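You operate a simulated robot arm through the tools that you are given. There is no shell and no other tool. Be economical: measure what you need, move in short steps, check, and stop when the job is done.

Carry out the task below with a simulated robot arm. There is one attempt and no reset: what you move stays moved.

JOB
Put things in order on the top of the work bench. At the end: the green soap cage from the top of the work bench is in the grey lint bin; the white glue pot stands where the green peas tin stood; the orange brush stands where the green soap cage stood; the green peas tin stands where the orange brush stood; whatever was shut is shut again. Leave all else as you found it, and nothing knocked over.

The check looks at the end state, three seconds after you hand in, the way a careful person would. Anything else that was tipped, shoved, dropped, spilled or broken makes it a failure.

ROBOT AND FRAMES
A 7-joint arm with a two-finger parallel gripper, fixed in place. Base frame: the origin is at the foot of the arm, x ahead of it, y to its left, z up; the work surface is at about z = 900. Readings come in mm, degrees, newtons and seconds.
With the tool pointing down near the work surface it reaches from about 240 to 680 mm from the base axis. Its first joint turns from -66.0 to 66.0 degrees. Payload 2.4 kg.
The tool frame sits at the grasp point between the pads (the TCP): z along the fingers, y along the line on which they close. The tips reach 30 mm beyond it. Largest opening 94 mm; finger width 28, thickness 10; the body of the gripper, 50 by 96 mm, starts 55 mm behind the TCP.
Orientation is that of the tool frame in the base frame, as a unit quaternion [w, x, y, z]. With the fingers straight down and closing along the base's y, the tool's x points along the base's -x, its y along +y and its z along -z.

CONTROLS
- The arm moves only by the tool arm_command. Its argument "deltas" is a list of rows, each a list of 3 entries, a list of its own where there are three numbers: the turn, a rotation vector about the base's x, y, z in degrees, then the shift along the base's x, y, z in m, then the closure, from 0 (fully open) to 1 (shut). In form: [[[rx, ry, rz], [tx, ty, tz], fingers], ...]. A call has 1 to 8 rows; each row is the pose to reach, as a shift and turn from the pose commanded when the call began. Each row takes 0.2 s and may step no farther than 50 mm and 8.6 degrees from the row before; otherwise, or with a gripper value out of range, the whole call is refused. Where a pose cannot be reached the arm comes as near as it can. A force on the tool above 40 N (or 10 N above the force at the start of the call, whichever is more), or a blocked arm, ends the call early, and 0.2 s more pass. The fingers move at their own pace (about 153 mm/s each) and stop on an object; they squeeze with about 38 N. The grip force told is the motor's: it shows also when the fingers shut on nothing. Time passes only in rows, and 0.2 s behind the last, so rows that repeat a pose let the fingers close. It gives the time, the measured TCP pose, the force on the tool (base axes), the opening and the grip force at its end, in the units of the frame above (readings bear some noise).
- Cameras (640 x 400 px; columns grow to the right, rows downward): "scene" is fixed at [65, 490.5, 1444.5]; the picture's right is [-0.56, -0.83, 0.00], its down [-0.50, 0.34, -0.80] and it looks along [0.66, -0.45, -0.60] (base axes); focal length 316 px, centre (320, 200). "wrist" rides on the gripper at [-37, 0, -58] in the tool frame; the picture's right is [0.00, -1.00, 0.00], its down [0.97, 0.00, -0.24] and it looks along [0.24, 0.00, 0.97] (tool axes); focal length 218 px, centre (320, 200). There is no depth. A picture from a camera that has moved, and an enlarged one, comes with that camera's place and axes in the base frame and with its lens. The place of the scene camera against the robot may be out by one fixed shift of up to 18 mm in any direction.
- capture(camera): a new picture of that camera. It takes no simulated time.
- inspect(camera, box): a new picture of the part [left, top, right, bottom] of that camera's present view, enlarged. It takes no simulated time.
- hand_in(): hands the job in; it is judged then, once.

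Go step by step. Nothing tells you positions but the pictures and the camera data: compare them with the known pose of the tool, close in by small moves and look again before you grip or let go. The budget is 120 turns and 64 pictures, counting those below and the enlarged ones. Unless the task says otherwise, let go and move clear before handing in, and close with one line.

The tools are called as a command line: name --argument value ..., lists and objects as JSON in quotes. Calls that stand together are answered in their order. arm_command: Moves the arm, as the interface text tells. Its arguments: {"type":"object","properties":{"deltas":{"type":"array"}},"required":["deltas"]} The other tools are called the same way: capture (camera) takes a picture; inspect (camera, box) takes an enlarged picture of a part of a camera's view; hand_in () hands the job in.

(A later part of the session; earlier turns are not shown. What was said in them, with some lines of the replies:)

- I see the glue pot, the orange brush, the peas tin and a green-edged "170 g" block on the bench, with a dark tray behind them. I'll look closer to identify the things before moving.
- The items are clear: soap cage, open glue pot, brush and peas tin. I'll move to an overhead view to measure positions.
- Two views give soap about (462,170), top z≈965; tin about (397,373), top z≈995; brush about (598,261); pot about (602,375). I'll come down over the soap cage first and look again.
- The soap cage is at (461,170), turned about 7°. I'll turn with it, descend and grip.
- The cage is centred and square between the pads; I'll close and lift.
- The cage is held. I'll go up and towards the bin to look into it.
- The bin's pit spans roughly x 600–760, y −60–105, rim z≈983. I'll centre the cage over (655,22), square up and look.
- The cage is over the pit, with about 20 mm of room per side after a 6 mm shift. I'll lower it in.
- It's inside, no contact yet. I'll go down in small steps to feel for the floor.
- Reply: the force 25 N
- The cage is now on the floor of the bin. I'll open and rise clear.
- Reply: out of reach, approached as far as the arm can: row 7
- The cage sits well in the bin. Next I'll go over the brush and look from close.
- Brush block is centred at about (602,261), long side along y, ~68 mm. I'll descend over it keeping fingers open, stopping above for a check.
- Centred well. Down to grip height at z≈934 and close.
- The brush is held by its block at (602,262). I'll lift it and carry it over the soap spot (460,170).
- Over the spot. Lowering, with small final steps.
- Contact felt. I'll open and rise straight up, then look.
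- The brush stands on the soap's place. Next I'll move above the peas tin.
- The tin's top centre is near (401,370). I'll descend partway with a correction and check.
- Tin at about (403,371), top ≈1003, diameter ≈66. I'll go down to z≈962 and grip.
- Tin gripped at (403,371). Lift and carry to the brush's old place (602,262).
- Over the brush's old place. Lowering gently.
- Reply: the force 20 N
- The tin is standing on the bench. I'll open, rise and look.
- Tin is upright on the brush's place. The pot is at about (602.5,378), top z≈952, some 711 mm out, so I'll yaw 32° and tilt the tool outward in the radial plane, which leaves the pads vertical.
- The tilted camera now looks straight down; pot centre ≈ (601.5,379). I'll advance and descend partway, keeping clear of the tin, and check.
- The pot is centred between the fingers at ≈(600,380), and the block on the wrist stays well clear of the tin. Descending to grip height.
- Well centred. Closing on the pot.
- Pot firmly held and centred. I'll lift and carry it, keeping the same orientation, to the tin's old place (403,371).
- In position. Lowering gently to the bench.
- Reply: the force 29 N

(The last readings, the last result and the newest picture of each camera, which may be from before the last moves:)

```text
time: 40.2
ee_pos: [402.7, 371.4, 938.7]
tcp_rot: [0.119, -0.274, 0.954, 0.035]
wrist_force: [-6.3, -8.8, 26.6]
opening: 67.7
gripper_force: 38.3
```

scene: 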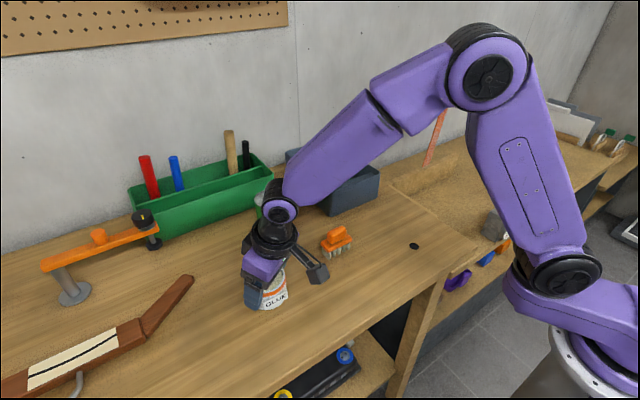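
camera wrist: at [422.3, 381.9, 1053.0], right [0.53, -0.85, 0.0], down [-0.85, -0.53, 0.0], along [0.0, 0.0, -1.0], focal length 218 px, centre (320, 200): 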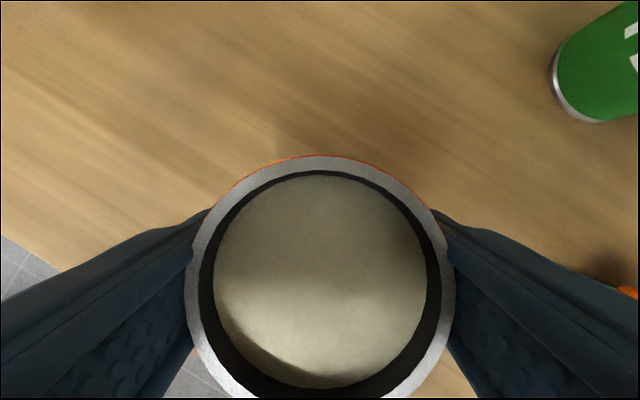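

Contact. I'll open and withdraw along the tool's axis.

arm_command --deltas '[[[0, 0, 0], [0, 0, 0.001], 0], [[0, 0, 0], [0, 0, 0.001], 0], [[0, 0, 0], [-0.006, -0.004, 0.03], 0], [[0, 0, 0], [-0.014, -0.009, 0.07], 0], [[0, 0, 0], [-0.022, -0.014, 0.11], 0], [[0, 0, 0], [-0.022, -0.014, 0.155], 0], [[0, 0, 0], [-0.022, -0.014, 0.2], 0], [[0, 0, 0], [-0.022, -0.014, 0.2], 0]]'

arm_command --deltas '[[[-3.7, 5.9, 0], [0, -0.03, 0.03], 0], [[-7.4, 11.9, 0], [0, -0.07, 0.05], 0], [[-7.4, 11.9, 0], [0, -0.11, 0.06], 0], [[-7.4, 11.9, 0], [0, -0.15, 0.06], 0], [[-7.4, 11.9, 0], [0, -0.15, 0.06], 0]]'

capture --camera "scene"

capture --camera "wrist"

```text
time: 42.0
ee_pos: [380.5, 358.5, 1137.3]
tcp_rot: [0.118, -0.273, 0.954, 0.034]
wrist_force: [0.5, 0.1, 0.2]
opening: 93.9
gripper_force: 0.0
```

```text
time: 43.2
ee_pos: [380.2, 208.3, 1197.6]
tcp_rot: [0.001, -0.276, 0.961, -0.001]
wrist_force: [0.9, 0.9, 0.3]
opening: 94.0
gripper_force: 0.1
```

```text
24 pictures are left
```

scene: 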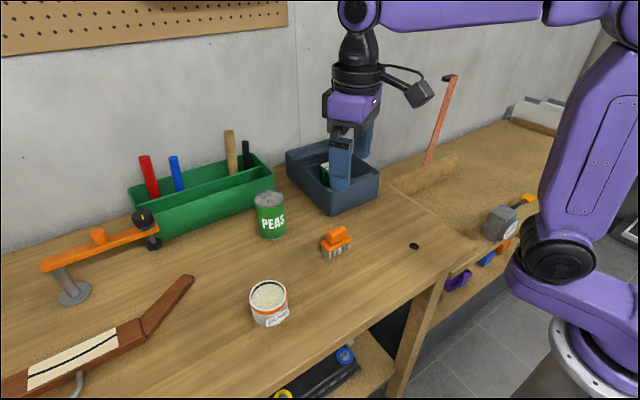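

```text
23 pictures are left
camera wrist: at [413.5, 227.9, 1254.8], right [0.53, -0.85, 0.0], down [-0.82, -0.51, 0.24], along [-0.2, -0.13, -0.97], focal length 218 px, centre (320, 200)
```

wrist: 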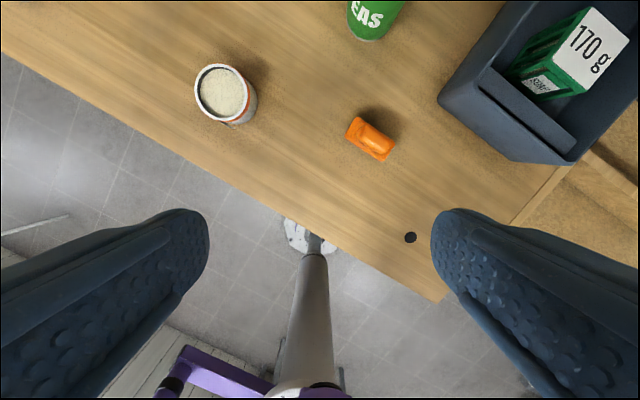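

All appears placed; one close look to confirm the pot stands level.

inspect --camera "scene" --box '[190, 180, 370, 340]'

```text
2.50 times, centred on (280, 260) of scene
camera zoom: at [65.0, 490.5, 1444.5], right [-0.56, -0.83, 0.0], down [-0.5, 0.34, -0.8], along [0.66, -0.45, -0.6], focal length 790 px, centre (420, 50)
```

zoom: 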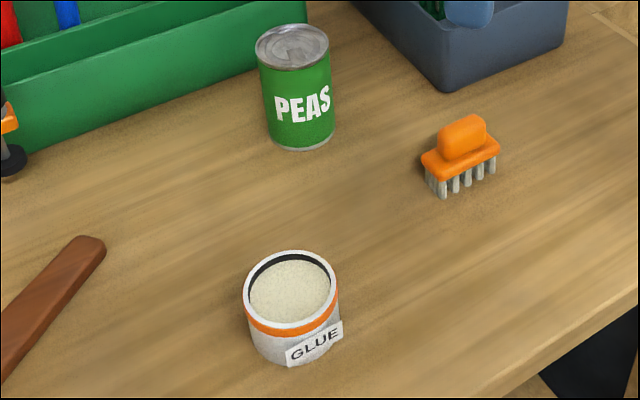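

The pot, tin and brush all stand upright in their places, the soap cage is in the bin, and the arm is clear. I saw nothing that had been shut and needed closing, so I'm handing in.

hand_in

```text
The job is handed in.
```

The job is done and handed in: the soap cage is in the grey bin, the glue pot is on the tin's spot, the brush is on the cage's spot and the peas tin is on the brush's spot; nothing was knocked over.
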